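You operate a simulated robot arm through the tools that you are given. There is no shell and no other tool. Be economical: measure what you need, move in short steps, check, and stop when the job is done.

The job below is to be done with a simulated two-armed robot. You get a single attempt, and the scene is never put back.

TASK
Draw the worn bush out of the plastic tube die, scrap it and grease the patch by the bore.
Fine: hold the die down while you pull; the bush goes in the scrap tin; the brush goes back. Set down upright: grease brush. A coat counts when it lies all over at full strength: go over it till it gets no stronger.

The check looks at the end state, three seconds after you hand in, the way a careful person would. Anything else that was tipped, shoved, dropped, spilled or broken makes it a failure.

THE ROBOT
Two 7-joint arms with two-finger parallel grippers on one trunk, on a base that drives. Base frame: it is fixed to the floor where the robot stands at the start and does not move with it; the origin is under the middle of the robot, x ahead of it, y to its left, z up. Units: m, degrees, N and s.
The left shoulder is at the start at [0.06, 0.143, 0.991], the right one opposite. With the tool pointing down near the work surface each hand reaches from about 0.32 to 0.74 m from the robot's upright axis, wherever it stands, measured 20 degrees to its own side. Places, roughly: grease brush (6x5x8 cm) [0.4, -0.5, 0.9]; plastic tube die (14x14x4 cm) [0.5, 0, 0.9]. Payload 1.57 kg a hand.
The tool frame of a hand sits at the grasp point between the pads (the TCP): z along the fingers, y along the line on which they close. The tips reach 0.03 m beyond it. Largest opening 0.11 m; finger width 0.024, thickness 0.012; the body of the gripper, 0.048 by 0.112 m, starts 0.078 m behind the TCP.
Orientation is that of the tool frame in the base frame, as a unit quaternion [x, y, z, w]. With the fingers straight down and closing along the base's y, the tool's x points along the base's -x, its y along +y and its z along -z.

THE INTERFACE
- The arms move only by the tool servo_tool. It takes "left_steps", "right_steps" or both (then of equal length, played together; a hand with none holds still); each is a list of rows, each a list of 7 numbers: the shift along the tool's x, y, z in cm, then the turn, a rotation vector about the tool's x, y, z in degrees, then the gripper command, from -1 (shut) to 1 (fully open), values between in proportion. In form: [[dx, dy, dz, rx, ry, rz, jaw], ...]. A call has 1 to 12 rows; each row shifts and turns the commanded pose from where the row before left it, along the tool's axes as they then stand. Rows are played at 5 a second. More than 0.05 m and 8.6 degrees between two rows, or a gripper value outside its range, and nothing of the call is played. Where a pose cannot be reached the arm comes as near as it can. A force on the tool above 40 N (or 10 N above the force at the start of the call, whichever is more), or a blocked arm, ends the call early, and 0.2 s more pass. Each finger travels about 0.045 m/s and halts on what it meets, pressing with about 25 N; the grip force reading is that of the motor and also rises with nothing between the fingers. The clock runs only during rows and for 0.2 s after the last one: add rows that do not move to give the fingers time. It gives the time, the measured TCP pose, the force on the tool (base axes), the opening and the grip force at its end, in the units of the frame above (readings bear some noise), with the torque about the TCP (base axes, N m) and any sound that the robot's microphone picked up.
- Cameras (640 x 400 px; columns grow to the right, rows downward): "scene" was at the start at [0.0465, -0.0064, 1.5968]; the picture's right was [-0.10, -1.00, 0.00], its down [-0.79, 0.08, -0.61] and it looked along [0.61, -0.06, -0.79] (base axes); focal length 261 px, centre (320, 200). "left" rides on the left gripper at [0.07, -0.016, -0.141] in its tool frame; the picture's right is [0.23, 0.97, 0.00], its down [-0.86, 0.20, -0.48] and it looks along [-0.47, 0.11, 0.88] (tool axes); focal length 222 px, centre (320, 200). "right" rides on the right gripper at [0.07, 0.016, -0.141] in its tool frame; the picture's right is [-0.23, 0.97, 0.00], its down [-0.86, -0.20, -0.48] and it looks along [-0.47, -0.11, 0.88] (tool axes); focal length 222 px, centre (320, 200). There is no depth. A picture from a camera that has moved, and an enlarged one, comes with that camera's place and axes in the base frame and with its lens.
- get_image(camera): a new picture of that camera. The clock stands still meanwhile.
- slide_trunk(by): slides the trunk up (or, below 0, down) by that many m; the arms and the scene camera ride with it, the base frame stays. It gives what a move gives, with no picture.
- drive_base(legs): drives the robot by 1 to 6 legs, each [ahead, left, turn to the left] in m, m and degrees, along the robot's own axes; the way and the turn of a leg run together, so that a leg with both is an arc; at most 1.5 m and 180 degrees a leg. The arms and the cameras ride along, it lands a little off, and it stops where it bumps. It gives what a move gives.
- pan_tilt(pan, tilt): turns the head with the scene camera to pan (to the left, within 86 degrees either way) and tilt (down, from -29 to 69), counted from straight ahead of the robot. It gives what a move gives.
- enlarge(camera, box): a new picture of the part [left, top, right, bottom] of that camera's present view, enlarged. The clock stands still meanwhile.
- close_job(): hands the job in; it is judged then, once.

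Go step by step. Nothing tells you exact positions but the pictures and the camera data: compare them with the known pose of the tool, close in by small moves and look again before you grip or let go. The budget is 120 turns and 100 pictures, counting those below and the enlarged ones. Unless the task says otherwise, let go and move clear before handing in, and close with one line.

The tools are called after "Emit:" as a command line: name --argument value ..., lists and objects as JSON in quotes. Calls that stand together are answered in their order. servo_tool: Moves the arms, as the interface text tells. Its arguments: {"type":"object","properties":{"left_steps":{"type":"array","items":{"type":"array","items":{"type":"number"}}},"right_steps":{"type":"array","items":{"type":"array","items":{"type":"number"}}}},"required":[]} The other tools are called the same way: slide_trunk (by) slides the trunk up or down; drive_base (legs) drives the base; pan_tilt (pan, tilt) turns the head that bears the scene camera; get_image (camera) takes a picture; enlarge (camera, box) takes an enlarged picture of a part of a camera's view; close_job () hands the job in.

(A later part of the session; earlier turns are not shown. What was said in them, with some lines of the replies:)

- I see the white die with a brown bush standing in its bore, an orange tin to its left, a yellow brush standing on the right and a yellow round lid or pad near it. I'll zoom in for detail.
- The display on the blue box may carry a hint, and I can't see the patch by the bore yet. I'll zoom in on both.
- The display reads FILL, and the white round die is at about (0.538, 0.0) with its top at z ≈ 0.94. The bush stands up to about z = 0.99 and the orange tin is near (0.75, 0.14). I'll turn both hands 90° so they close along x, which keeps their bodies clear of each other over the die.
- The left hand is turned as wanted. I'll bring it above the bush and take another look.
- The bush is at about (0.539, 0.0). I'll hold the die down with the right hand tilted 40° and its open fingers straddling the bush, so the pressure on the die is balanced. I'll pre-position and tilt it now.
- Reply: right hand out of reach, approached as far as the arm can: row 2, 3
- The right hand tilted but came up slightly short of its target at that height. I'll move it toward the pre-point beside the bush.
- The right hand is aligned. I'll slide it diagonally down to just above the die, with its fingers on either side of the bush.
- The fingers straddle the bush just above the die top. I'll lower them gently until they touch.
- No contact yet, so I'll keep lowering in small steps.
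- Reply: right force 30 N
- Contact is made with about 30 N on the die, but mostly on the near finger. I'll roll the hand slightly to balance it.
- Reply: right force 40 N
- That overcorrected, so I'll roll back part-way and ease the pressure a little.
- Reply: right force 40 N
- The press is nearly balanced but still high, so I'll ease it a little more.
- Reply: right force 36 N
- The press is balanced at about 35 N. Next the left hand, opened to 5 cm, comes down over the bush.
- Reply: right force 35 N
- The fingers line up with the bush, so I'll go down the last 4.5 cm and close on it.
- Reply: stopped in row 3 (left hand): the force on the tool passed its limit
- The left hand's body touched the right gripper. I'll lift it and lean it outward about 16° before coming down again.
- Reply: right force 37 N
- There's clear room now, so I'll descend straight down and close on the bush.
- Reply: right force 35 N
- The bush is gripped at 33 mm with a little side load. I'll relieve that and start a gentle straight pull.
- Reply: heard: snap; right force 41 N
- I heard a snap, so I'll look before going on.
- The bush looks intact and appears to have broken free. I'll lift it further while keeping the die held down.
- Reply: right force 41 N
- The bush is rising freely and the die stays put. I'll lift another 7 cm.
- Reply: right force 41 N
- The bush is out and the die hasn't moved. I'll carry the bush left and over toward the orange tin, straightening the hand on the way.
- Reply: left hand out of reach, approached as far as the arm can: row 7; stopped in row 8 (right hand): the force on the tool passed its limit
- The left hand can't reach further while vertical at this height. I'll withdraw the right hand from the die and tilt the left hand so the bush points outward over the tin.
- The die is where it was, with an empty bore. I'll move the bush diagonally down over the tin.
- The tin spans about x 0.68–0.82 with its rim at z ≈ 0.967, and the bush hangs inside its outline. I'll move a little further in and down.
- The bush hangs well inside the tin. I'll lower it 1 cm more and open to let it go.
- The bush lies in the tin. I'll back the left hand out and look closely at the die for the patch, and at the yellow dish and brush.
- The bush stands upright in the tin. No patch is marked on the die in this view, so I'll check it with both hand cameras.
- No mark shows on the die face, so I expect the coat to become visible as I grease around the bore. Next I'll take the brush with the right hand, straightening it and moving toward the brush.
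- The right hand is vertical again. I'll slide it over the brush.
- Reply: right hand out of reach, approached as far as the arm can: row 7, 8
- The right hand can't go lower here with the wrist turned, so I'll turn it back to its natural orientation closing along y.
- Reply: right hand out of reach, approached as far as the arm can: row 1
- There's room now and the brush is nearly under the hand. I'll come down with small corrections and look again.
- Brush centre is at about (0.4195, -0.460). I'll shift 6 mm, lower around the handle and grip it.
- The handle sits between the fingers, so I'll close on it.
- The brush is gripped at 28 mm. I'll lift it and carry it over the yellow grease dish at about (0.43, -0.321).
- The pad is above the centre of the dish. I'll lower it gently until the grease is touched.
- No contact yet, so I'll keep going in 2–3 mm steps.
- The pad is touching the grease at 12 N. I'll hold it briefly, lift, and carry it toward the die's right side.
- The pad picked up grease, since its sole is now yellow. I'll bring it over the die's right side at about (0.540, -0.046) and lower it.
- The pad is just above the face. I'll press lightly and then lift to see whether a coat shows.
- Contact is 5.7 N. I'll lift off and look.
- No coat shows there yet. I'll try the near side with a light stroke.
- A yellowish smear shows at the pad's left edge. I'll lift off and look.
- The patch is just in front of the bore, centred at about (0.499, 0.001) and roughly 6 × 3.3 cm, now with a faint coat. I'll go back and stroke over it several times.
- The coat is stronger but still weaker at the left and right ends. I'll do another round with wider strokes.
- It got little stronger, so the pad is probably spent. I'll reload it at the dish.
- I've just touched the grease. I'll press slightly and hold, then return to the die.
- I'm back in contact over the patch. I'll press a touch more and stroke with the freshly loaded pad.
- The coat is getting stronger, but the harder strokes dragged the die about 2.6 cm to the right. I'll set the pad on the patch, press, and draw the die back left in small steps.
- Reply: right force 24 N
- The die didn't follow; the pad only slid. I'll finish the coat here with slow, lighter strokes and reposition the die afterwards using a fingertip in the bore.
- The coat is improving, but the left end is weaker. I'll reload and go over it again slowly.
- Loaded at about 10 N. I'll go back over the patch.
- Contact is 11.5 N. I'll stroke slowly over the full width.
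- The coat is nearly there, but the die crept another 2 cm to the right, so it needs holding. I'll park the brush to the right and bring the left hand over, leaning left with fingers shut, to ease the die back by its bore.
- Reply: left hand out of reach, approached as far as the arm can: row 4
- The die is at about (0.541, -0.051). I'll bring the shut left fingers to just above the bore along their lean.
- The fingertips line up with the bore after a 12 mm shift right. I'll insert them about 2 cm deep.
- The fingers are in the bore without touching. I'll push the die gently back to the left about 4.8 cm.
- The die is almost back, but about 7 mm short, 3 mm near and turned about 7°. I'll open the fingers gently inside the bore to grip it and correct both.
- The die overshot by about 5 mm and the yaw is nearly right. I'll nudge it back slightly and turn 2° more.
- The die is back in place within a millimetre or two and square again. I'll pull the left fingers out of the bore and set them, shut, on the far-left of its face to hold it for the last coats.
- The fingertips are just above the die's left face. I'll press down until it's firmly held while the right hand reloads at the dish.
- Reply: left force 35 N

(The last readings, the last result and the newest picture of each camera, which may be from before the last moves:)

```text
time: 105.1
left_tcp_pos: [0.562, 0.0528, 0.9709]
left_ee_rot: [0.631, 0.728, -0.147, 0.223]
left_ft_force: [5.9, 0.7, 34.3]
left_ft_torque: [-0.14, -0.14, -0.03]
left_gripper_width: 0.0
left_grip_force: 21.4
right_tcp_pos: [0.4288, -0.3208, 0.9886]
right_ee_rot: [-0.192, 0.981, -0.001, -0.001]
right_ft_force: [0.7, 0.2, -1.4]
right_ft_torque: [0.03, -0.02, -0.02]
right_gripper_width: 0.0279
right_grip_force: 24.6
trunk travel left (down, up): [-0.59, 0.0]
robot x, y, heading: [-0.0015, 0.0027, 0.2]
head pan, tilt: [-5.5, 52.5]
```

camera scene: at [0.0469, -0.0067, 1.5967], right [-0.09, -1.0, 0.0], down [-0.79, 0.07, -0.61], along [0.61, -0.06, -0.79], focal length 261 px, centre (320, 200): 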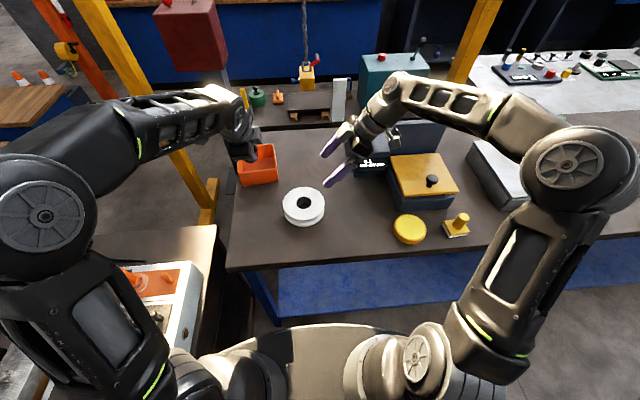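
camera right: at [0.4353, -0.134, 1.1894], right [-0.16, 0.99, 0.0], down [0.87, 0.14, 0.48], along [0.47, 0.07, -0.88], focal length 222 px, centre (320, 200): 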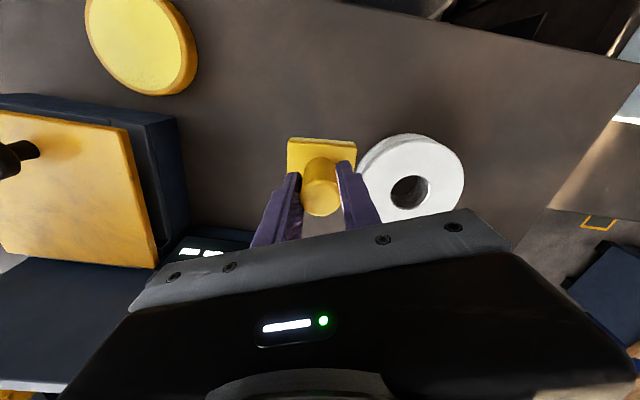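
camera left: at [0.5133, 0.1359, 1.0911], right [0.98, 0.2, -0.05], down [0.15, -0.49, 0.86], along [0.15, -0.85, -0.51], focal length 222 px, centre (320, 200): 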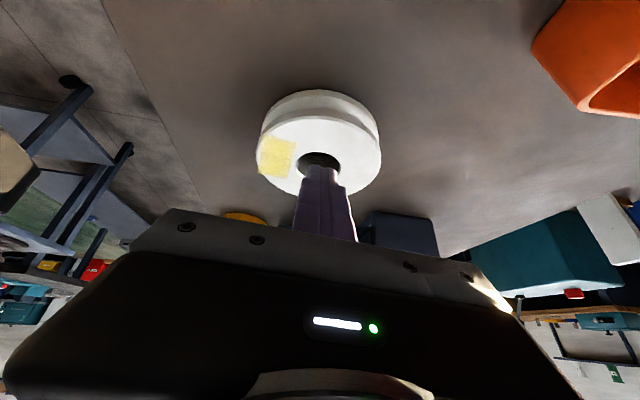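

The left hand holds the die at about 34 N; I'll ease that a hair. The pad needs 2 mm more to touch the grease, then it goes back over the patch.

Emit:
servo_tool --left_steps '[[-0.02, 0, -0.04, 0, 0, 0, -1], [0, 0, 0, 0, 0, 0, -1], [0, 0, 0, 0, 0, 0, -1], [0, 0, 0, 0, 0, 0, -1], [0, 0, 0, 0, 0, 0, -1]]' --right_steps '[[0, 0, 0.2, 0, 0, 0, -1], [0, 0, 0.1, 0, 0, 0, -1], [0, 0, 0, 0, 0, 0, -1], [0, 0, 0, 0, 0, 0, -1], [0, 0, 0, 0, 0, 0, -1]]'

Emit:
servo_tool --right_steps '[[0, 0, -2, 0, 0, 0, -1], [0, 0, -4, 0, 0, 0, -1], [-2.31, 3.4, 0, 0, 0, 0, -1], [-2.31, 3.4, 0, 0, 0, 0, -1], [-2.31, 3.4, 0, 0, 0, 0, -1], [-2.31, 3.4, 0, 0, 0, 0, -1], [-2.31, 3.4, 0, 0, 0, 0, -1], [-2.31, 3.4, 0, 0, 0, 0, -1], [-2.31, 3.4, 0, 0, 0, 0, -1], [-2.31, 3.4, 0, 0, 0, 0, -1], [0, 0, 2, 0, 0, 0, -1], [0, 0, 0, 0, 0, 0, -1]]'

Emit:
enlarge --camera "scene" --box '[255, 145, 355, 235]'

```text
time: 106.3
left_tcp_pos: [0.5596, 0.0533, 0.9724]
left_ee_rot: [0.631, 0.729, -0.146, 0.224]
left_ft_force: [7.8, 0.1, 26.8]
left_ft_torque: [-0.19, -0.22, 0.06]
left_gripper_width: 0.0
left_grip_force: 20.9
right_tcp_pos: [0.4295, -0.3203, 0.987]
right_ee_rot: [-0.193, 0.981, -0.001, 0.001]
right_ft_force: [-0.3, -5.3, 22.2]
right_ft_torque: [0.14, -0.11, -0.02]
right_gripper_width: 0.0285
right_grip_force: 25.0
trunk travel left (down, up): [-0.59, 0.0]
robot x, y, heading: [0.0038, -0.0036, 0.0]
head pan, tilt: [-5.5, 52.5]
```

```text
time: 108.9
left_tcp_pos: [0.5601, 0.0535, 0.9709]
left_ee_rot: [0.631, 0.728, -0.146, 0.224]
left_ft_force: [2.5, 2.9, 33.7]
left_ft_torque: [-0.12, -0.04, -0.04]
left_gripper_width: 0.0002
left_grip_force: 21.5
right_tcp_pos: [0.4979, 0.0023, 1.0246]
right_ee_rot: [-0.193, 0.981, -0.001, 0.0]
right_ft_force: [0.6, 0.3, -0.4]
right_ft_torque: [-0.02, 0.0, 0.0]
right_gripper_width: 0.028
right_grip_force: 24.7
trunk travel left (down, up): [-0.59, 0.0]
robot x, y, heading: [-0.0006, 0.002, 0.4]
head pan, tilt: [-5.5, 52.5]
```

```text
4.44 times, centred on (305, 190) of scene
camera zoom: at [0.0438, -0.0065, 1.5969], right [-0.09, -1.0, 0.0], down [-0.79, 0.07, -0.61], along [0.61, -0.06, -0.79], focal length 1160 px, centre (387, 244)
```

zoom: 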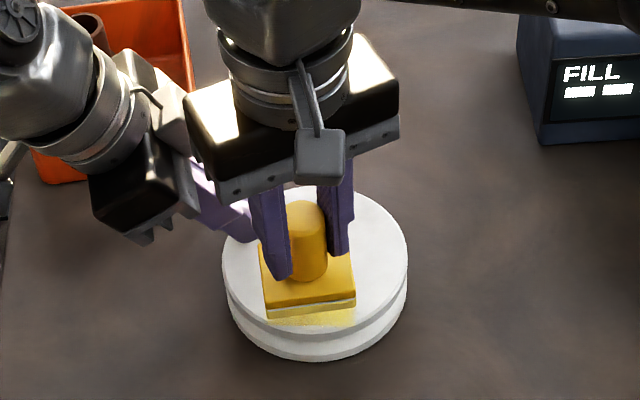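

The pad is over the patch and the die is held, though the right gripper passes close to the left one. I'll lower carefully.

Emit:
servo_tool --right_steps '[[0.1, -0.25, 1.2, 0, 0, 0, -1], [0, 0, 0.5, 0, 0, 0, -1], [0, 0, 0.3, 0, 0, 0, -1], [0, 0, 0.1, 0, 0, 0, -1], [0, 0, 0, 0, 0, 0, -1]]'

```text
time: 110.1
left_tcp_pos: [0.5593, 0.0535, 0.9713]
left_ee_rot: [0.63, 0.73, -0.145, 0.224]
left_ft_force: [1.1, 2.4, 34.8]
left_ft_torque: [-0.14, -0.06, 0.03]
left_gripper_width: 0.0
left_grip_force: 21.3
right_tcp_pos: [0.4965, -0.0013, 1.0037]
right_ee_rot: [-0.193, 0.981, -0.002, 0.0]
right_ft_force: [-0.6, -0.7, -1.2]
right_ft_torque: [0.01, -0.03, -0.03]
right_gripper_width: 0.028
right_grip_force: 24.7
trunk travel left (down, up): [-0.59, 0.0]
robot x, y, heading: [-0.0005, -0.0023, 0.1]
head pan, tilt: [-5.5, 52.5]
```

No contact yet, because the brush has slid slightly up in the grip. I'll lower a little more and stroke.

Emit:
servo_tool --right_steps '[[0, 0, 0.2, 0, 0, 0, -1], [0, 0, 0.12, 0, 0, 0, -1], [0, 0, 0, 0, 0, 0, -1]]'

```text
time: 110.9
left_tcp_pos: [0.561, 0.0536, 0.9714]
left_ee_rot: [0.63, 0.729, -0.145, 0.224]
left_ft_force: [9.2, 0.9, 24.7]
left_ft_torque: [-0.13, -0.29, 0.0]
left_gripper_width: 0.0001
left_grip_force: 21.5
right_tcp_pos: [0.4975, -0.0018, 1.0026]
right_ee_rot: [-0.193, 0.981, 0.0, 0.002]
right_ft_force: [-5.1, -1.7, 21.6]
right_ft_torque: [0.09, 0.02, -0.02]
right_gripper_width: 0.0283
right_grip_force: 25.3
trunk travel left (down, up): [-0.59, 0.0]
robot x, y, heading: [-0.0006, 0.0024, 0.3]
head pan, tilt: [-5.5, 52.5]
```

Emit:
servo_tool --right_steps '[[0, 0, -0.1, 0, 0, 0, -1], [-0.2, 0.46, 0, 0, 0, 0, -1], [-0.2, 0.46, 0, 0, 0, 0, -1], [0.5, 0.2, 0, 0, 0, 0, -1], [-0.8, -0.3, 0, 0, 0, 0, -1], [0.3, 0.1, 0, 0, 0, 0, -1], [0.2, -0.46, 0, 0, 0, 0, -1], [0.2, -0.46, 0, 0, 0, 0, -1], [0.2, -0.46, 0, 0, 0, 0, -1], [0.2, -0.46, 0, 0, 0, 0, -1], [0.2, -0.46, 0, 0, 0, 0, -1], [0.5, 0.2, 0, 0, 0, 0, -1]]'

Emit:
servo_tool --right_steps '[[-0.8, -0.3, 0, 0, 0, 0, -1], [0.3, 0.1, 0, 0, 0, 0, -1], [-0.2, 0.46, 0, 0, 0, 0, -1], [-0.2, 0.46, 0, 0, 0, 0, -1], [-0.2, 0.46, 0, 0, 0, 0, -1], [-0.2, 0.46, 0, 0, 0, 0, -1], [-0.2, 0.46, 0, 0, 0, 0, -1], [0.2, -0.46, 0, 0, 0, 0, -1], [0.2, -0.46, 0, 0, 0, 0, -1], [0.2, -0.46, 0, 0, 0, 0, -1], [0.2, -0.46, 0, 0, 0, 0, -1], [0, 0, 0, 0, 0, 0, -1]]'

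Emit:
servo_tool --right_steps '[[-0.2, 0.46, 0, 0, 0, 0, -1], [-0.2, 0.46, 0, 0, 0, 0, -1], [0, 0, -2, 0, 0, 0, -1], [0, 0, -2.2, 0, 0, 0, -1], [1.6, -4.3, 0, 0, 0, 0, -1], [1.6, -4.3, 0, 0, 0, 0, -1], [1.6, -1.5, 0, 0, 0, 0, -1], [0, 0, 0, 0, 0, 0, -1]]'

Emit:
enlarge --camera "scene" --box '[275, 175, 335, 235]'

```text
time: 113.5
left_tcp_pos: [0.5599, 0.0529, 0.9715]
left_ee_rot: [0.631, 0.728, -0.146, 0.224]
left_ft_force: [2.3, 1.7, 31.8]
left_ft_torque: [-0.13, -0.04, 0.03]
left_gripper_width: 0.0001
left_grip_force: 21.2
right_tcp_pos: [0.4908, -0.0164, 1.0033]
right_ee_rot: [-0.193, 0.981, -0.002, 0.001]
right_ft_force: [5.3, -0.6, 13.7]
right_ft_torque: [0.34, -0.49, -0.09]
right_gripper_width: 0.0281
right_grip_force: 24.8
trunk travel left (down, up): [-0.59, 0.0]
robot x, y, heading: [-0.0028, -0.0006, 0.0]
head pan, tilt: [-5.5, 52.5]
```

```text
time: 116.1
left_tcp_pos: [0.5611, 0.0532, 0.9712]
left_ee_rot: [0.631, 0.728, -0.147, 0.223]
left_ft_force: [1.6, 1.3, 34.1]
left_ft_torque: [-0.12, -0.03, 0.0]
left_gripper_width: 0.0
left_grip_force: 22.0
right_tcp_pos: [0.4964, -0.0112, 1.003]
right_ee_rot: [-0.192, 0.981, -0.002, 0.0]
right_ft_force: [0.4, 0.8, 1.8]
right_ft_torque: [0.19, -0.04, -0.01]
right_gripper_width: 0.0281
right_grip_force: 24.7
trunk travel left (down, up): [-0.59, 0.0]
robot x, y, heading: [-0.0027, -0.001, 0.1]
head pan, tilt: [-5.5, 52.5]
```

```text
time: 117.9
left_tcp_pos: [0.5603, 0.0536, 0.9725]
left_ee_rot: [0.631, 0.729, -0.147, 0.223]
left_ft_force: [1.2, 3.3, 34.1]
left_ft_torque: [-0.13, -0.02, -0.01]
left_gripper_width: 0.0
left_grip_force: 21.5
right_tcp_pos: [0.4918, -0.1127, 1.0439]
right_ee_rot: [-0.193, 0.981, -0.001, 0.0]
right_ft_force: [0.3, 0.7, -0.7]
right_ft_torque: [-0.03, 0.02, 0.0]
right_gripper_width: 0.0279
right_grip_force: 24.6
trunk travel left (down, up): [-0.59, 0.0]
robot x, y, heading: [0.0009, 0.0009, 0.2]
head pan, tilt: [-5.5, 52.5]
```

```text
6.67 times, centred on (305, 205) of scene
camera zoom: at [0.0435, -0.0064, 1.5969], right [-0.09, -1.0, 0.0], down [-0.79, 0.07, -0.61], along [0.61, -0.06, -0.79], focal length 1740 px, centre (420, 167)
```

zoom: 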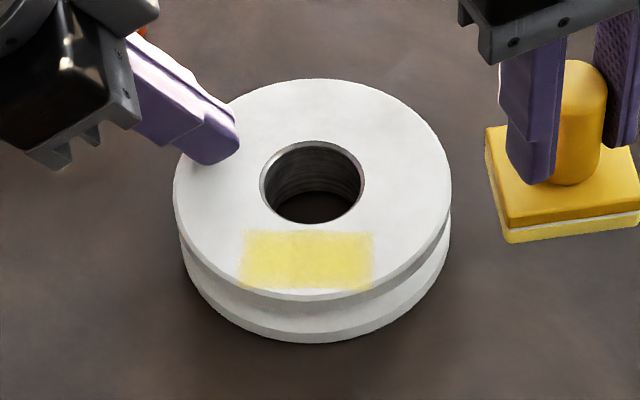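

The die is in place and the coat is even. I'll do one more loaded round to see whether it gets any stronger.

Emit:
servo_tool --right_steps '[[2.71, -3.38, 0, 0, 0, 0, -1], [2.71, -3.38, 0, 0, 0, 0, -1], [2.71, -3.38, 0, 0, 0, 0, -1], [2.71, -3.38, 0, 0, 0, 0, -1], [2.71, -3.38, 0, 0, 0, 0, -1], [0, 0, 2, 0, 0, 0, -1], [0, 0, 2, 0, 0, 0, -1], [0, 0, 1.3, 0, 0, 0, -1], [0, 0, 0.3, 0, 0, 0, -1], [0, 0, 0.2, 0, 0, 0, -1], [0, 0, 0.1, 0, 0, 0, -1], [0, 0, 0, 0, 0, 0, -1]]'

```text
time: 120.5
left_tcp_pos: [0.5608, 0.0544, 0.9709]
left_ee_rot: [0.631, 0.728, -0.146, 0.225]
left_ft_force: [1.4, 2.0, 34.8]
left_ft_torque: [-0.09, -0.02, 0.0]
left_gripper_width: 0.0001
left_grip_force: 21.5
right_tcp_pos: [0.4302, -0.3192, 0.987]
right_ee_rot: [-0.192, 0.981, -0.001, 0.001]
right_ft_force: [0.0, 0.0, -0.3]
right_ft_torque: [0.04, 0.06, 0.02]
right_gripper_width: 0.0282
right_grip_force: 24.5
trunk travel left (down, up): [-0.59, 0.0]
robot x, y, heading: [0.0005, 0.0012, 0.3]
head pan, tilt: [-5.5, 52.5]
```

Emit:
servo_tool --right_steps '[[0, 0, 0.15, 0, 0, 0, -1], [0, 0, 0.08, 0, 0, 0, -1], [0, 0, 0, 0, 0, 0, -1], [0, 0, 0, 0, 0, 0, -1]]'

Emit:
servo_tool --right_steps '[[0, 0, -2, 0, 0, 0, -1], [0, 0, -4, 0, 0, 0, -1], [-2.31, 3.4, 0, 0, 0, 0, -1], [-2.31, 3.4, 0, 0, 0, 0, -1], [-2.31, 3.4, 0, 0, 0, 0, -1], [-2.31, 3.4, 0, 0, 0, 0, -1], [-2.31, 3.4, 0, 0, 0, 0, -1], [-2.31, 3.4, 0, 0, 0, 0, -1], [-2.31, 3.4, 0, 0, 0, 0, -1], [-2.2, 3.1, 0, 0, 0, 0, -1], [0, 0, 2, 0, 0, 0, -1], [0, 0, 0, 0, 0, 0, -1]]'

Emit:
servo_tool --right_steps '[[0, 0, 1.4, 0, 0, 0, -1], [0, 0, 0.5, 0, 0, 0, -1], [0, 0, 0.2, 0, 0, 0, -1], [0, 0, 0, 0, 0, 0, -1]]'

```text
time: 121.5
left_tcp_pos: [0.5595, 0.0536, 0.9714]
left_ee_rot: [0.631, 0.728, -0.146, 0.224]
left_ft_force: [5.1, -1.3, 26.8]
left_ft_torque: [-0.22, -0.16, 0.09]
left_gripper_width: 0.0
left_grip_force: 21.3
right_tcp_pos: [0.43, -0.3189, 0.9841]
right_ee_rot: [-0.192, 0.981, -0.001, 0.002]
right_ft_force: [-0.1, -2.6, 22.3]
right_ft_torque: [0.2, -0.11, -0.02]
right_gripper_width: 0.0284
right_grip_force: 24.6
trunk travel left (down, up): [-0.59, 0.0]
robot x, y, heading: [0.001, 0.0013, 0.1]
head pan, tilt: [-5.5, 52.5]
```

```text
time: 124.1
left_tcp_pos: [0.56, 0.053, 0.9711]
left_ee_rot: [0.631, 0.728, -0.146, 0.223]
left_ft_force: [0.3, 1.6, 35.1]
left_ft_torque: [-0.17, 0.03, -0.13]
left_gripper_width: 0.0001
left_grip_force: 21.2
right_tcp_pos: [0.4978, -0.0016, 1.0233]
right_ee_rot: [-0.192, 0.981, 0.0, 0.001]
right_ft_force: [0.2, -0.1, -1.4]
right_ft_torque: [0.02, -0.02, -0.01]
right_gripper_width: 0.0279
right_grip_force: 25.4
trunk travel left (down, up): [-0.59, 0.0]
robot x, y, heading: [-0.0011, -0.0023, -0.1]
head pan, tilt: [-5.5, 52.5]
```

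```text
time: 125.1
left_tcp_pos: [0.5596, 0.0539, 0.9718]
left_ee_rot: [0.631, 0.728, -0.147, 0.224]
left_ft_force: [0.5, 2.8, 35.3]
left_ft_torque: [-0.15, 0.0, -0.01]
left_gripper_width: 0.0
left_grip_force: 21.8
right_tcp_pos: [0.4986, -0.0013, 1.0032]
right_ee_rot: [-0.192, 0.981, -0.002, 0.0]
right_ft_force: [-0.4, -0.4, -1.4]
right_ft_torque: [0.0, 0.01, -0.01]
right_gripper_width: 0.0281
right_grip_force: 25.0
trunk travel left (down, up): [-0.59, 0.0]
robot x, y, heading: [0.0024, -0.0024, 0.1]
head pan, tilt: [-5.5, 52.5]
```

The pad is loaded and just above the patch. I'll touch down and stroke over the whole of it, ends included.

Emit:
servo_tool --right_steps '[[0, 0, 0.2, 0, 0, 0, -1], [0, 0, 0.08, 0, 0, 0, -1], [-0.2, 0.46, 0, 0, 0, 0, -1], [-0.2, 0.46, 0, 0, 0, 0, -1], [0.5, 0.2, 0, 0, 0, 0, -1], [-0.8, -0.3, 0, 0, 0, 0, -1], [0.3, 0.1, 0, 0, 0, 0, -1], [0.2, -0.46, 0, 0, 0, 0, -1], [0.2, -0.46, 0, 0, 0, 0, -1], [0.2, -0.46, 0, 0, 0, 0, -1], [0.2, -0.46, 0, 0, 0, 0, -1], [0.2, -0.46, 0, 0, 0, 0, -1]]'

Emit:
servo_tool --right_steps '[[0.5, 0.2, 0, 0, 0, 0, -1], [-0.8, -0.3, 0, 0, 0, 0, -1], [0.3, 0.1, 0, 0, 0, 0, -1], [-0.2, 0.46, 0.03, 0, 0, 0, -1], [-0.2, 0.46, 0, 0, 0, 0, -1], [-0.2, 0.46, 0, 0, 0, 0, -1], [-0.2, 0.46, 0, 0, 0, 0, -1], [-0.2, 0.46, 0, 0, 0, 0, -1], [0.2, -0.46, 0, 0, 0, 0, -1], [0.2, -0.46, 0, 0, 0, 0, -1], [0.2, -0.46, 0, 0, 0, 0, -1], [0.2, -0.46, 0, 0, 0, 0, -1]]'

Emit:
servo_tool --right_steps '[[-0.2, 0.46, 0, 0, 0, 0, -1], [-0.2, 0.46, 0, 0, 0, 0, -1], [0, 0, -2, 0, 0, 0, -1], [0, 0, -2.2, 0, 0, 0, -1], [1.6, -4.3, 0, 0, 0, 0, -1], [1.6, -4.3, 0, 0, 0, 0, -1], [1.6, -1.5, 0, 0, 0, 0, -1], [0, 0, 0, 0, 0, 0, -1]]'

Emit:
enlarge --camera "scene" --box '[275, 175, 335, 235]'

```text
time: 127.7
left_tcp_pos: [0.5594, 0.0537, 0.9714]
left_ee_rot: [0.631, 0.728, -0.146, 0.224]
left_ft_force: [4.8, -2.0, 29.8]
left_ft_torque: [-0.24, -0.09, 0.07]
left_gripper_width: 0.0001
left_grip_force: 21.3
right_tcp_pos: [0.497, -0.0182, 0.9985]
right_ee_rot: [-0.193, 0.981, -0.002, 0.001]
right_ft_force: [0.9, 4.1, 12.6]
right_ft_torque: [0.41, -0.33, 0.12]
right_gripper_width: 0.028
right_grip_force: 25.1
trunk travel left (down, up): [-0.59, 0.0]
robot x, y, heading: [-0.0008, -0.0036, -0.3]
head pan, tilt: [-5.5, 52.5]
```

```text
time: 130.3
left_tcp_pos: [0.5603, 0.0527, 0.9722]
left_ee_rot: [0.631, 0.728, -0.147, 0.225]
left_ft_force: [2.7, 0.9, 32.1]
left_ft_torque: [-0.19, -0.02, 0.1]
left_gripper_width: 0.0
left_grip_force: 21.3
right_tcp_pos: [0.4969, -0.0106, 0.999]
right_ee_rot: [-0.193, 0.981, 0.0, 0.0]
right_ft_force: [0.4, 2.1, 7.7]
right_ft_torque: [0.26, 0.02, 0.0]
right_gripper_width: 0.028
right_grip_force: 24.8
trunk travel left (down, up): [-0.59, 0.0]
robot x, y, heading: [-0.0018, -0.0008, 0.1]
head pan, tilt: [-5.5, 52.5]
```

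```text
time: 132.1
left_tcp_pos: [0.5603, 0.0519, 0.9723]
left_ee_rot: [0.631, 0.728, -0.147, 0.223]
left_ft_force: [-0.3, 3.0, 34.1]
left_ft_torque: [-0.07, 0.02, -0.04]
left_gripper_width: 0.0
left_grip_force: 21.2
right_tcp_pos: [0.4914, -0.1141, 1.0395]
right_ee_rot: [-0.194, 0.981, -0.002, 0.001]
right_ft_force: [0.5, -0.2, -0.7]
right_ft_torque: [0.01, 0.02, 0.05]
right_gripper_width: 0.0278
right_grip_force: 25.6
trunk travel left (down, up): [-0.59, 0.0]
robot x, y, heading: [-0.0001, -0.001, 0.1]
head pan, tilt: [-5.5, 52.5]
```

```text
6.67 times, centred on (305, 205) of scene
camera zoom: at [0.0434, -0.0065, 1.5969], right [-0.09, -1.0, 0.0], down [-0.79, 0.07, -0.61], along [0.61, -0.06, -0.79], focal length 1740 px, centre (420, 167)
```

zoom: 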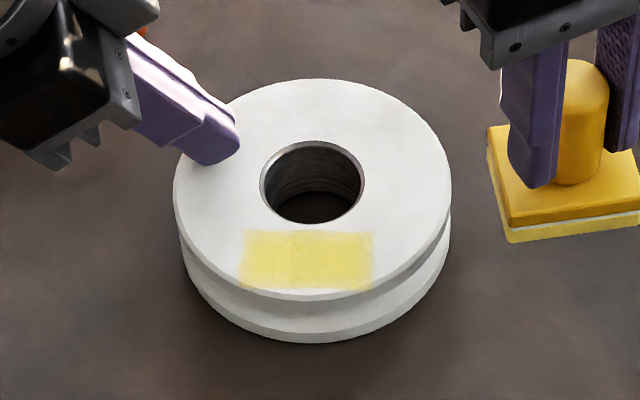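

The coat looks the same as before this round. I'll zoom right in to check evenness, especially at the edges.

Emit:
enlarge --camera "scene" --box '[294, 193, 314, 206]'

```text
16.00 times, centred on (304, 200) of scene
camera zoom: at [0.0434, -0.0065, 1.5969], right [-0.09, -1.0, 0.0], down [-0.79, 0.07, -0.61], along [0.61, -0.06, -0.79], focal length 4176 px, centre (576, 208)
```

zoom: 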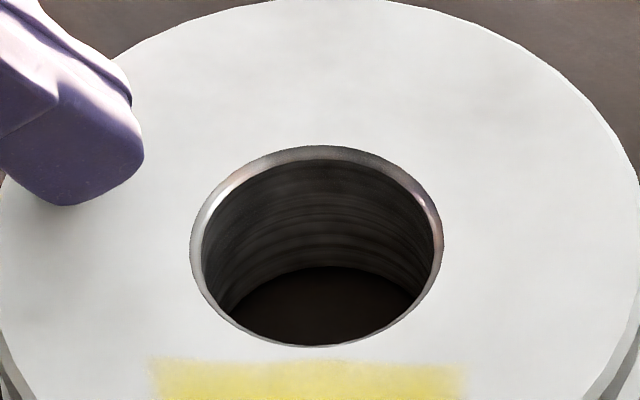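

Emit:
enlarge --camera "scene" --box '[293, 207, 315, 222]'

```text
16.00 times, centred on (304, 214) of scene
camera zoom: at [0.0434, -0.0065, 1.5969], right [-0.09, -1.0, 0.0], down [-0.79, 0.07, -0.61], along [0.61, -0.06, -0.79], focal length 4176 px, centre (576, -32)
```

zoom: 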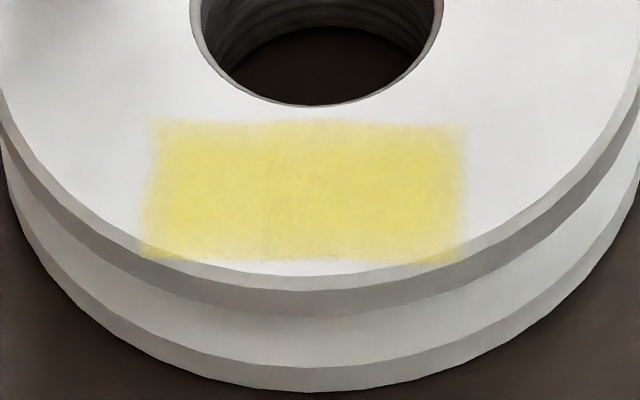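

The coat is even, with the very left and right edges slightly softer. One more loaded pass with wider travel should settle those.

Emit:
servo_tool --right_steps '[[2.71, -3.38, 0, 0, 0, 0, -1], [2.71, -3.38, 0, 0, 0, 0, -1], [2.71, -3.38, 0, 0, 0, 0, -1], [2.71, -3.38, 0, 0, 0, 0, -1], [2.71, -3.38, 0, 0, 0, 0, -1], [0, 0, 2, 0, 0, 0, -1], [0, 0, 2, 0, 0, 0, -1], [0, 0, 1.2, 0, 0, 0, -1], [0, 0, 0.3, 0, 0, 0, -1], [0, 0, 0.2, 0, 0, 0, -1], [0, 0, 0, 0, 0, 0, -1]]'

```text
time: 134.5
left_tcp_pos: [0.5596, 0.0536, 0.9724]
left_ee_rot: [0.631, 0.728, -0.147, 0.224]
left_ft_force: [-0.3, 1.9, 34.9]
left_ft_torque: [-0.08, 0.03, 0.01]
left_gripper_width: 0.0001
left_grip_force: 20.6
right_tcp_pos: [0.4312, -0.3213, 0.9859]
right_ee_rot: [-0.193, 0.981, -0.001, 0.0]
right_ft_force: [-0.4, -0.1, -0.4]
right_ft_torque: [-0.03, 0.01, 0.01]
right_gripper_width: 0.0282
right_grip_force: 25.0
trunk travel left (down, up): [-0.59, 0.0]
robot x, y, heading: [-0.0, -0.003, 0.1]
head pan, tilt: [-5.5, 52.5]
```

Emit:
servo_tool --right_steps '[[0, 0, 0.3, 0, 0, 0, -1], [0, 0, 0.15, 0, 0, 0, -1], [0, 0, 0, 0, 0, 0, -1]]'

```text
time: 135.3
left_tcp_pos: [0.5594, 0.0517, 0.9705]
left_ee_rot: [0.631, 0.728, -0.146, 0.223]
left_ft_force: [7.2, -4.5, 25.8]
left_ft_torque: [-0.25, -0.13, 0.1]
left_gripper_width: 0.0
left_grip_force: 21.6
right_tcp_pos: [0.431, -0.3216, 0.9819]
right_ee_rot: [-0.191, 0.981, -0.002, 0.002]
right_ft_force: [-2.6, 2.2, 22.6]
right_ft_torque: [0.41, -0.02, 0.0]
right_gripper_width: 0.0286
right_grip_force: 25.3
trunk travel left (down, up): [-0.59, 0.0]
robot x, y, heading: [-0.0003, -0.0027, -0.1]
head pan, tilt: [-5.5, 52.5]
```

Emit:
servo_tool --right_steps '[[0, 0, -2, 0, 0, 0, -1], [0, 0, -4, 0, 0, 0, -1], [-2.31, 3.4, 0, 0, 0, 0, -1], [-2.31, 3.4, 0, 0, 0, 0, -1], [-2.31, 3.4, 0, 0, 0, 0, -1], [-2.31, 3.4, 0, 0, 0, 0, -1], [-2.31, 3.4, 0, 0, 0, 0, -1], [-2.31, 3.4, 0, 0, 0, 0, -1], [-2.31, 3.4, 0, 0, 0, 0, -1], [-2.25, 3.2, 0, 0, 0, 0, -1], [0, 0, 2, 0, 0, 0, -1], [0, 0, 1.8, 0, 0, 0, -1]]'

Emit:
servo_tool --right_steps '[[0, 0, 0.3, 0, 0, 0, -1], [0, 0, 0.1, 0, 0, 0, -1], [0, 0, 0, 0, 0, 0, -1]]'

```text
time: 137.9
left_tcp_pos: [0.5596, 0.0526, 0.9722]
left_ee_rot: [0.632, 0.728, -0.147, 0.223]
left_ft_force: [-0.4, 3.0, 34.3]
left_ft_torque: [-0.11, 0.0, -0.07]
left_gripper_width: 0.0001
left_grip_force: 22.0
right_tcp_pos: [0.4988, -0.0013, 1.0014]
right_ee_rot: [-0.192, 0.981, -0.002, 0.001]
right_ft_force: [0.1, 0.2, -1.2]
right_ft_torque: [0.0, -0.03, -0.01]
right_gripper_width: 0.028
right_grip_force: 25.2
trunk travel left (down, up): [-0.59, 0.0]
robot x, y, heading: [0.0005, 0.0006, 0.1]
head pan, tilt: [-5.5, 52.5]
```

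```text
time: 138.7
left_tcp_pos: [0.5607, 0.0527, 0.9709]
left_ee_rot: [0.631, 0.728, -0.147, 0.225]
left_ft_force: [-0.5, 2.4, 34.8]
left_ft_torque: [-0.15, 0.03, -0.07]
left_gripper_width: 0.0001
left_grip_force: 20.9
right_tcp_pos: [0.4991, -0.0011, 0.9978]
right_ee_rot: [-0.192, 0.981, -0.001, 0.001]
right_ft_force: [1.0, -0.9, 1.5]
right_ft_torque: [0.07, -0.1, -0.03]
right_gripper_width: 0.0283
right_grip_force: 25.7
trunk travel left (down, up): [-0.59, 0.0]
robot x, y, heading: [0.0027, 0.0023, 0.1]
head pan, tilt: [-5.5, 52.5]
```

Contact is just starting. I'll stroke with wider travel at both ends.

Emit:
servo_tool --right_steps '[[0, 0, 0.1, 0, 0, 0, -1], [-0.24, 0.56, 0, 0, 0, 0, -1], [-0.24, 0.56, 0, 0, 0, 0, -1], [-0.16, 0.37, 0, 0, 0, 0, -1], [0.5, 0.2, 0, 0, 0, 0, -1], [-0.8, -0.3, 0, 0, 0, 0, -1], [0.3, 0.1, 0, 0, 0, 0, -1], [0.24, -0.56, 0, 0, 0, 0, -1], [0.24, -0.56, 0, 0, 0, 0, -1], [0.24, -0.56, 0, 0, 0, 0, -1], [0.24, -0.56, 0, 0, 0, 0, -1], [0.24, -0.56, 0, 0, 0, 0, -1]]'

Emit:
servo_tool --right_steps '[[0.16, -0.37, 0, 0, 0, 0, -1], [0.5, 0.2, 0, 0, 0, 0, -1], [-0.8, -0.3, 0, 0, 0, 0, -1], [0.3, 0.1, 0, 0, 0, 0, -1], [-0.24, 0.56, 0.05, 0, 0, 0, -1], [-0.24, 0.56, 0, 0, 0, 0, -1], [-0.24, 0.56, 0, 0, 0, 0, -1], [-0.24, 0.56, 0, 0, 0, 0, -1], [-0.24, 0.56, 0, 0, 0, 0, -1], [-0.16, 0.37, 0, 0, 0, 0, -1], [0.24, -0.56, 0, 0, 0, 0, -1], [0.16, -0.37, 0, 0, 0, 0, -1]]'

Emit:
servo_tool --right_steps '[[0, 0, 0, 0, 0, 0, -1], [0, 0, -2, 0, 0, 0, -1], [0, 0, -2.2, 0, 0, 0, -1], [1.6, -4.3, 0, 0, 0, 0, -1], [1.6, -4.3, 0, 0, 0, 0, -1], [1.6, -1.5, 0, 0, 0, 0, -1], [0, 0, 0, 0, 0, 0, -1]]'

Emit:
enlarge --camera "scene" --box '[293, 207, 315, 222]'

```text
time: 141.3
left_tcp_pos: [0.5599, 0.0525, 0.9716]
left_ee_rot: [0.631, 0.729, -0.147, 0.223]
left_ft_force: [6.1, -5.6, 26.3]
left_ft_torque: [-0.28, -0.2, 0.05]
left_gripper_width: 0.0
left_grip_force: 21.7
right_tcp_pos: [0.4981, -0.0155, 0.9976]
right_ee_rot: [-0.194, 0.981, -0.001, 0.001]
right_ft_force: [-0.4, 5.9, 21.0]
right_ft_torque: [0.42, -0.22, 0.06]
right_gripper_width: 0.0281
right_grip_force: 24.7
trunk travel left (down, up): [-0.59, 0.0]
robot x, y, heading: [0.0007, 0.0003, 0.4]
head pan, tilt: [-5.5, 52.5]
```

```text
time: 143.9
left_tcp_pos: [0.5598, 0.0528, 0.9709]
left_ee_rot: [0.632, 0.728, -0.147, 0.223]
left_ft_force: [4.6, -2.8, 27.1]
left_ft_torque: [-0.25, -0.11, 0.21]
left_gripper_width: 0.0001
left_grip_force: 20.9
right_tcp_pos: [0.4978, 0.0067, 0.9961]
right_ee_rot: [-0.193, 0.981, 0.0, 0.003]
right_ft_force: [-0.1, 6.1, 18.8]
right_ft_torque: [0.14, 0.19, -0.02]
right_gripper_width: 0.0282
right_grip_force: 25.6
trunk travel left (down, up): [-0.59, 0.0]
robot x, y, heading: [0.0006, 0.0002, 0.1]
head pan, tilt: [-5.5, 52.5]
```

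```text
time: 145.5
left_tcp_pos: [0.5599, 0.0533, 0.9721]
left_ee_rot: [0.631, 0.728, -0.147, 0.224]
left_ft_force: [-1.4, 3.6, 35.1]
left_ft_torque: [-0.12, 0.06, -0.09]
left_gripper_width: 0.0001
left_grip_force: 21.4
right_tcp_pos: [0.4911, -0.1052, 1.039]
right_ee_rot: [-0.193, 0.981, -0.002, 0.0]
right_ft_force: [1.0, 0.6, -1.2]
right_ft_torque: [0.02, -0.01, -0.02]
right_gripper_width: 0.0282
right_grip_force: 24.6
trunk travel left (down, up): [-0.59, 0.0]
robot x, y, heading: [0.0017, 0.0018, 0.2]
head pan, tilt: [-5.5, 52.5]
```

```text
16.00 times, centred on (304, 214) of scene
camera zoom: at [0.0432, -0.0064, 1.5969], right [-0.09, -1.0, 0.0], down [-0.79, 0.07, -0.61], along [0.61, -0.06, -0.79], focal length 4176 px, centre (576, -32)
```

zoom: 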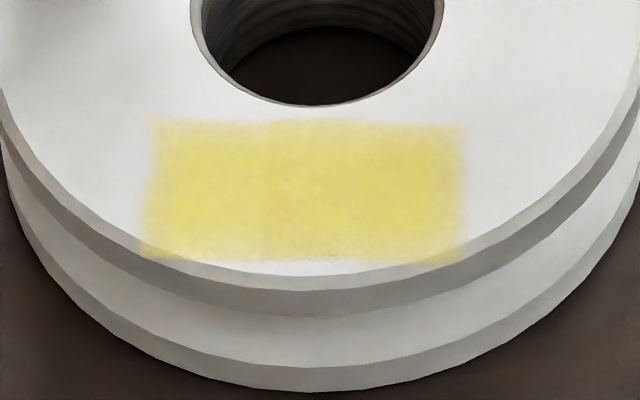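

The coat is unchanged from the last round, so it's at full strength all over. I'll carry the brush back to where it stood, at (0.4217, -0.4606).

Emit:
servo_tool --right_steps '[[2.4, -3.37, -0.5, 0, 0, 0, -1], [2.4, -3.37, 0, 0, 0, 0, -1], [2.4, -3.37, 0, 0, 0, 0, -1], [2.4, -3.37, 0, 0, 0, 0, -1], [2.4, -3.37, 0, 0, 0, 0, -1], [2.0, -3.37, 0, 0, 0, 0, -1], [2.0, -3.37, 0, 0, 0, 0, -1], [1.9, -3.37, 0, 0, 0, 0, -1], [1.9, -3.37, 0, 0, 0, 0, -1], [0, 0, 0, 0, 0, 0, -1], [0, 0, 0, 0, 0, 0, -1]]'

Emit:
enlarge --camera "scene" --box '[380, 170, 500, 260]'

```text
time: 147.9
left_tcp_pos: [0.5595, 0.0522, 0.9712]
left_ee_rot: [0.631, 0.728, -0.146, 0.223]
left_ft_force: [-1.6, 3.2, 35.2]
left_ft_torque: [-0.11, 0.07, 0.01]
left_gripper_width: 0.0
left_grip_force: 21.5
right_tcp_pos: [0.422, -0.4616, 1.0437]
right_ee_rot: [-0.192, 0.981, 0.0, 0.0]
right_ft_force: [-0.3, 0.0, -1.4]
right_ft_torque: [-0.02, 0.0, 0.01]
right_gripper_width: 0.028
right_grip_force: 25.4
trunk travel left (down, up): [-0.59, 0.0]
robot x, y, heading: [0.0006, 0.0006, 0.3]
head pan, tilt: [-5.5, 52.5]
```

```text
4.44 times, centred on (440, 215) of scene
camera zoom: at [0.0432, -0.0066, 1.5969], right [-0.09, -1.0, 0.0], down [-0.79, 0.07, -0.61], along [0.61, -0.06, -0.79], focal length 1160 px, centre (-213, 133)
```

zoom: 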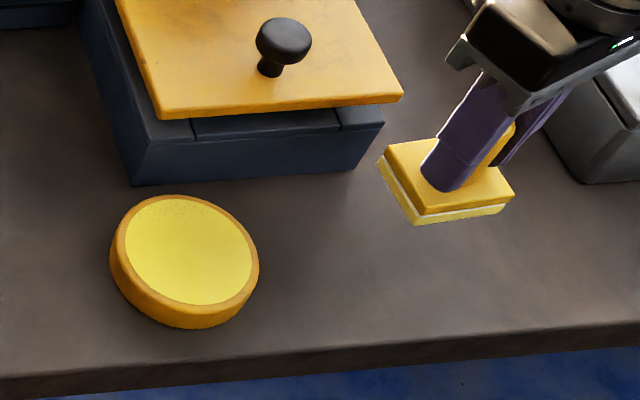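

The brush is exactly over its old place and the dish hasn't moved. I'll lower it to the table gently.

Emit:
servo_tool --right_steps '[[0, 0, 3, 0, 0, 0, -1], [0, 0, 3, 0, 0, 0, -1], [0, 0, 1.5, 0, 0, 0, -1], [0, 0, 0.5, 0, 0, 0, -1], [0, 0, 0.2, 0, 0, 0, -1], [0, 0, 0.2, 0, 0, 0, -1], [0, 0, 0, 0, 0, 0, -1]]'

```text
time: 149.5
left_tcp_pos: [0.5606, 0.053, 0.9719]
left_ee_rot: [0.631, 0.728, -0.147, 0.223]
left_ft_force: [-0.7, 1.9, 35.7]
left_ft_torque: [-0.11, 0.03, -0.03]
left_gripper_width: 0.0
left_grip_force: 21.6
right_tcp_pos: [0.4223, -0.463, 0.9603]
right_ee_rot: [-0.192, 0.981, -0.002, 0.0]
right_ft_force: [-0.5, -0.4, -1.1]
right_ft_torque: [0.0, 0.02, -0.03]
right_gripper_width: 0.0282
right_grip_force: 24.7
trunk travel left (down, up): [-0.59, 0.0]
robot x, y, heading: [0.0054, 0.0016, 0.1]
head pan, tilt: [-5.5, 52.5]
```

Emit:
servo_tool --right_steps '[[0, 0, 0.2, 0, 0, 0, -1], [0, 0, 0.15, 0, 0, 0, -1], [0, 0, 0, 0, 0, 0, -1]]'

```text
time: 150.3
left_tcp_pos: [0.5607, 0.0535, 0.9716]
left_ee_rot: [0.631, 0.729, -0.146, 0.223]
left_ft_force: [-0.1, 2.6, 34.3]
left_ft_torque: [-0.15, 0.06, -0.06]
left_gripper_width: 0.0
left_grip_force: 21.6
right_tcp_pos: [0.4225, -0.4627, 0.957]
right_ee_rot: [-0.192, 0.981, -0.001, 0.001]
right_ft_force: [0.3, -0.3, -1.9]
right_ft_torque: [0.0, 0.02, -0.02]
right_gripper_width: 0.028
right_grip_force: 25.0
trunk travel left (down, up): [-0.59, 0.0]
robot x, y, heading: [-0.0001, 0.0016, 0.1]
head pan, tilt: [-5.5, 52.5]
```

Emit:
servo_tool --right_steps '[[0, 0, 0.15, 0, 0, 0, -1], [0, 0, 0.1, 0, 0, 0, -1], [0, 0, 0, 0, 0, 0, -1]]'

Emit:
enlarge --camera "scene" --box '[410, 190, 490, 250]'

```text
time: 151.1
left_tcp_pos: [0.561, 0.0526, 0.9713]
left_ee_rot: [0.631, 0.728, -0.146, 0.223]
left_ft_force: [6.5, -4.1, 25.8]
left_ft_torque: [-0.26, -0.14, 0.08]
left_gripper_width: 0.0
left_grip_force: 21.7
right_tcp_pos: [0.4236, -0.462, 0.9554]
right_ee_rot: [-0.193, 0.981, -0.002, 0.002]
right_ft_force: [-6.1, -0.3, 20.9]
right_ft_torque: [0.33, 0.06, 0.04]
right_gripper_width: 0.0282
right_grip_force: 25.0
trunk travel left (down, up): [-0.59, 0.0]
robot x, y, heading: [-0.0017, -0.0012, 0.2]
head pan, tilt: [-5.5, 52.5]
```

```text
6.67 times, centred on (450, 220) of scene
camera zoom: at [0.0428, -0.0058, 1.5971], right [-0.09, -1.0, 0.0], down [-0.79, 0.07, -0.61], along [0.61, -0.06, -0.79], focal length 1740 px, centre (-547, 67)
```

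zoom: 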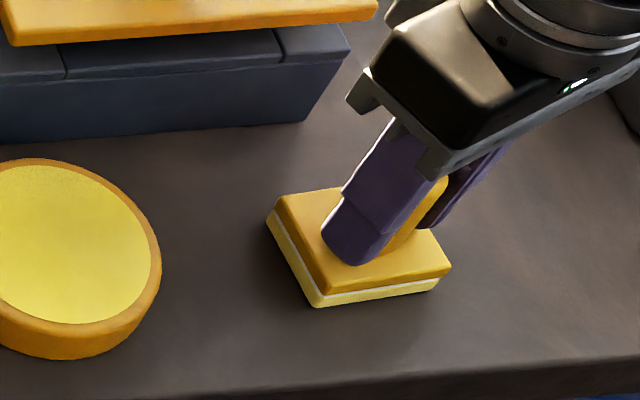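

The brush is standing on the table. I'll relieve the pressure, open, and rise straight up.

Emit:
servo_tool --right_steps '[[0, 0, -0.12, 0, 0, 0, -1], [0, 0, 0, 0, 0, 0, -0.4], [0, 0, 0, 0, 0, 0, 0], [0, 0, 0, 0, 0, 0, 0.1], [0, 0, -2, 0, 0, 0, 0.1], [0, 0, -3, 0, 0, 0, 0.1], [0, 0, -4, 0, 0, 0, 0.1], [0, 0, -4, 0, 0, 0, 0.1], [0, 0, 0, 0, 0, 0, 0.1]]'

Emit:
servo_tool --left_steps '[[-0.5, 0, -0.86, 0, 0, 0, -1], [-0.5, 0, -2, 0, 0, 0, -1], [0, 0, -4, 0, 0, 0, -1], [0, 0, -4, 0, 0, 0, -1], [0, 0, 0, 0, 0, 0, -1]]'

Emit:
get_image --camera "scene"

Emit:
enlarge --camera "scene" --box '[380, 180, 500, 260]'

Emit:
enlarge --camera "scene" --box '[220, 130, 340, 235]'

```text
time: 153.1
left_tcp_pos: [0.5594, 0.0533, 0.9713]
left_ee_rot: [0.631, 0.728, -0.147, 0.223]
left_ft_force: [-1.4, 1.8, 34.8]
left_ft_torque: [-0.11, 0.05, 0.0]
left_gripper_width: 0.0
left_grip_force: 21.0
right_tcp_pos: [0.4224, -0.4635, 1.0868]
right_ee_rot: [-0.193, 0.981, -0.001, 0.001]
right_ft_force: [-0.1, 0.9, -0.1]
right_ft_torque: [0.0, -0.02, 0.0]
right_gripper_width: 0.0605
right_grip_force: 0.0
trunk travel left (down, up): [-0.59, 0.0]
robot x, y, heading: [-0.0015, -0.0022, -0.1]
head pan, tilt: [-5.5, 52.5]
```

```text
time: 154.3
left_tcp_pos: [0.5477, 0.0975, 1.0688]
left_ee_rot: [0.631, 0.729, -0.148, 0.221]
left_ft_force: [0.3, 0.1, 0.2]
left_ft_torque: [-0.01, -0.02, -0.01]
left_gripper_width: 0.0001
left_grip_force: 21.1
right_tcp_pos: [0.4252, -0.4651, 1.0848]
right_ee_rot: [-0.193, 0.981, -0.001, -0.001]
right_ft_force: [0.2, -0.7, 0.2]
right_ft_torque: [0.0, 0.04, -0.01]
right_gripper_width: 0.0606
right_grip_force: 0.0
trunk travel left (down, up): [-0.59, 0.0]
robot x, y, heading: [0.0011, 0.0013, 0.3]
head pan, tilt: [-5.5, 52.5]
```

```text
12 pictures are left
camera scene: at [0.0471, -0.0066, 1.5967], right [-0.09, -1.0, 0.0], down [-0.79, 0.07, -0.61], along [0.61, -0.06, -0.79], focal length 261 px, centre (320, 200)
```

scene: 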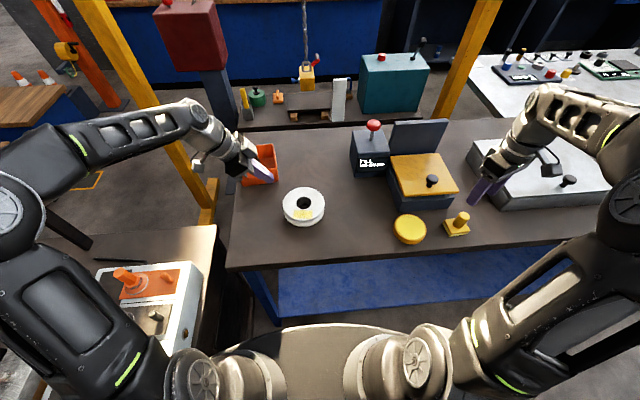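

```text
5.00 times, centred on (440, 220) of scene
camera zoom: at [0.0471, -0.0066, 1.5967], right [-0.09, -1.0, 0.0], down [-0.79, 0.07, -0.61], along [0.61, -0.06, -0.79], focal length 1305 px, centre (-280, 100)
```

zoom: 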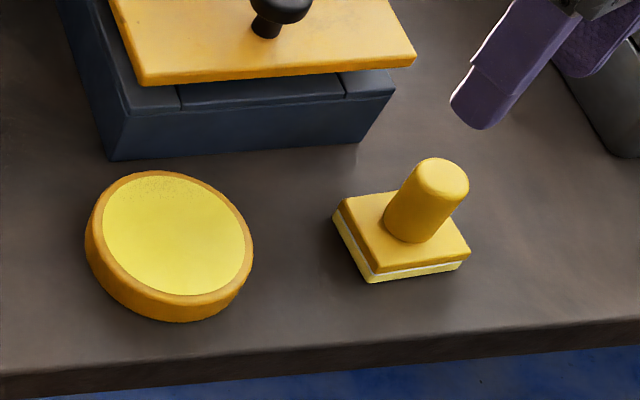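

```text
3.81 times, centred on (280, 182) of scene
camera zoom: at [0.0471, -0.0066, 1.5967], right [-0.09, -1.0, 0.0], down [-0.79, 0.07, -0.61], along [0.61, -0.06, -0.79], focal length 994 px, centre (472, 267)
```

zoom: 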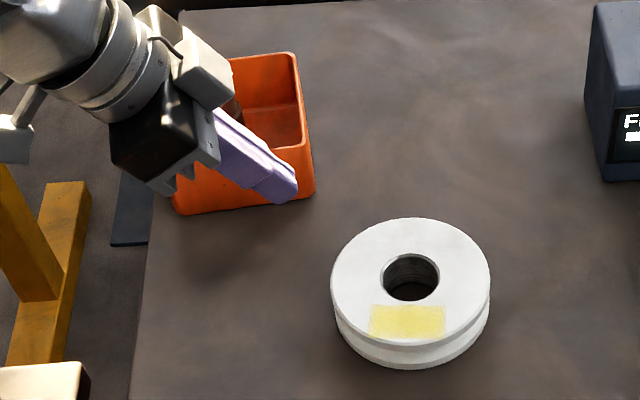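

The brush stands upright in its old place, the bush is in the scrap tin, the die is back on its spot with the patch evenly greased, and both hands are clear. I'm handing in.

Emit:
close_job

```text
The job is handed in.
```

I drew the bush out with the die held down and scrapped it in the tin. I then greased the patch until the coat got no stronger and stood the brush back in its place. While I was greasing, the die slid about 5 cm, so I moved it back to within a millimetre or two of where it started and held it for the final coats.
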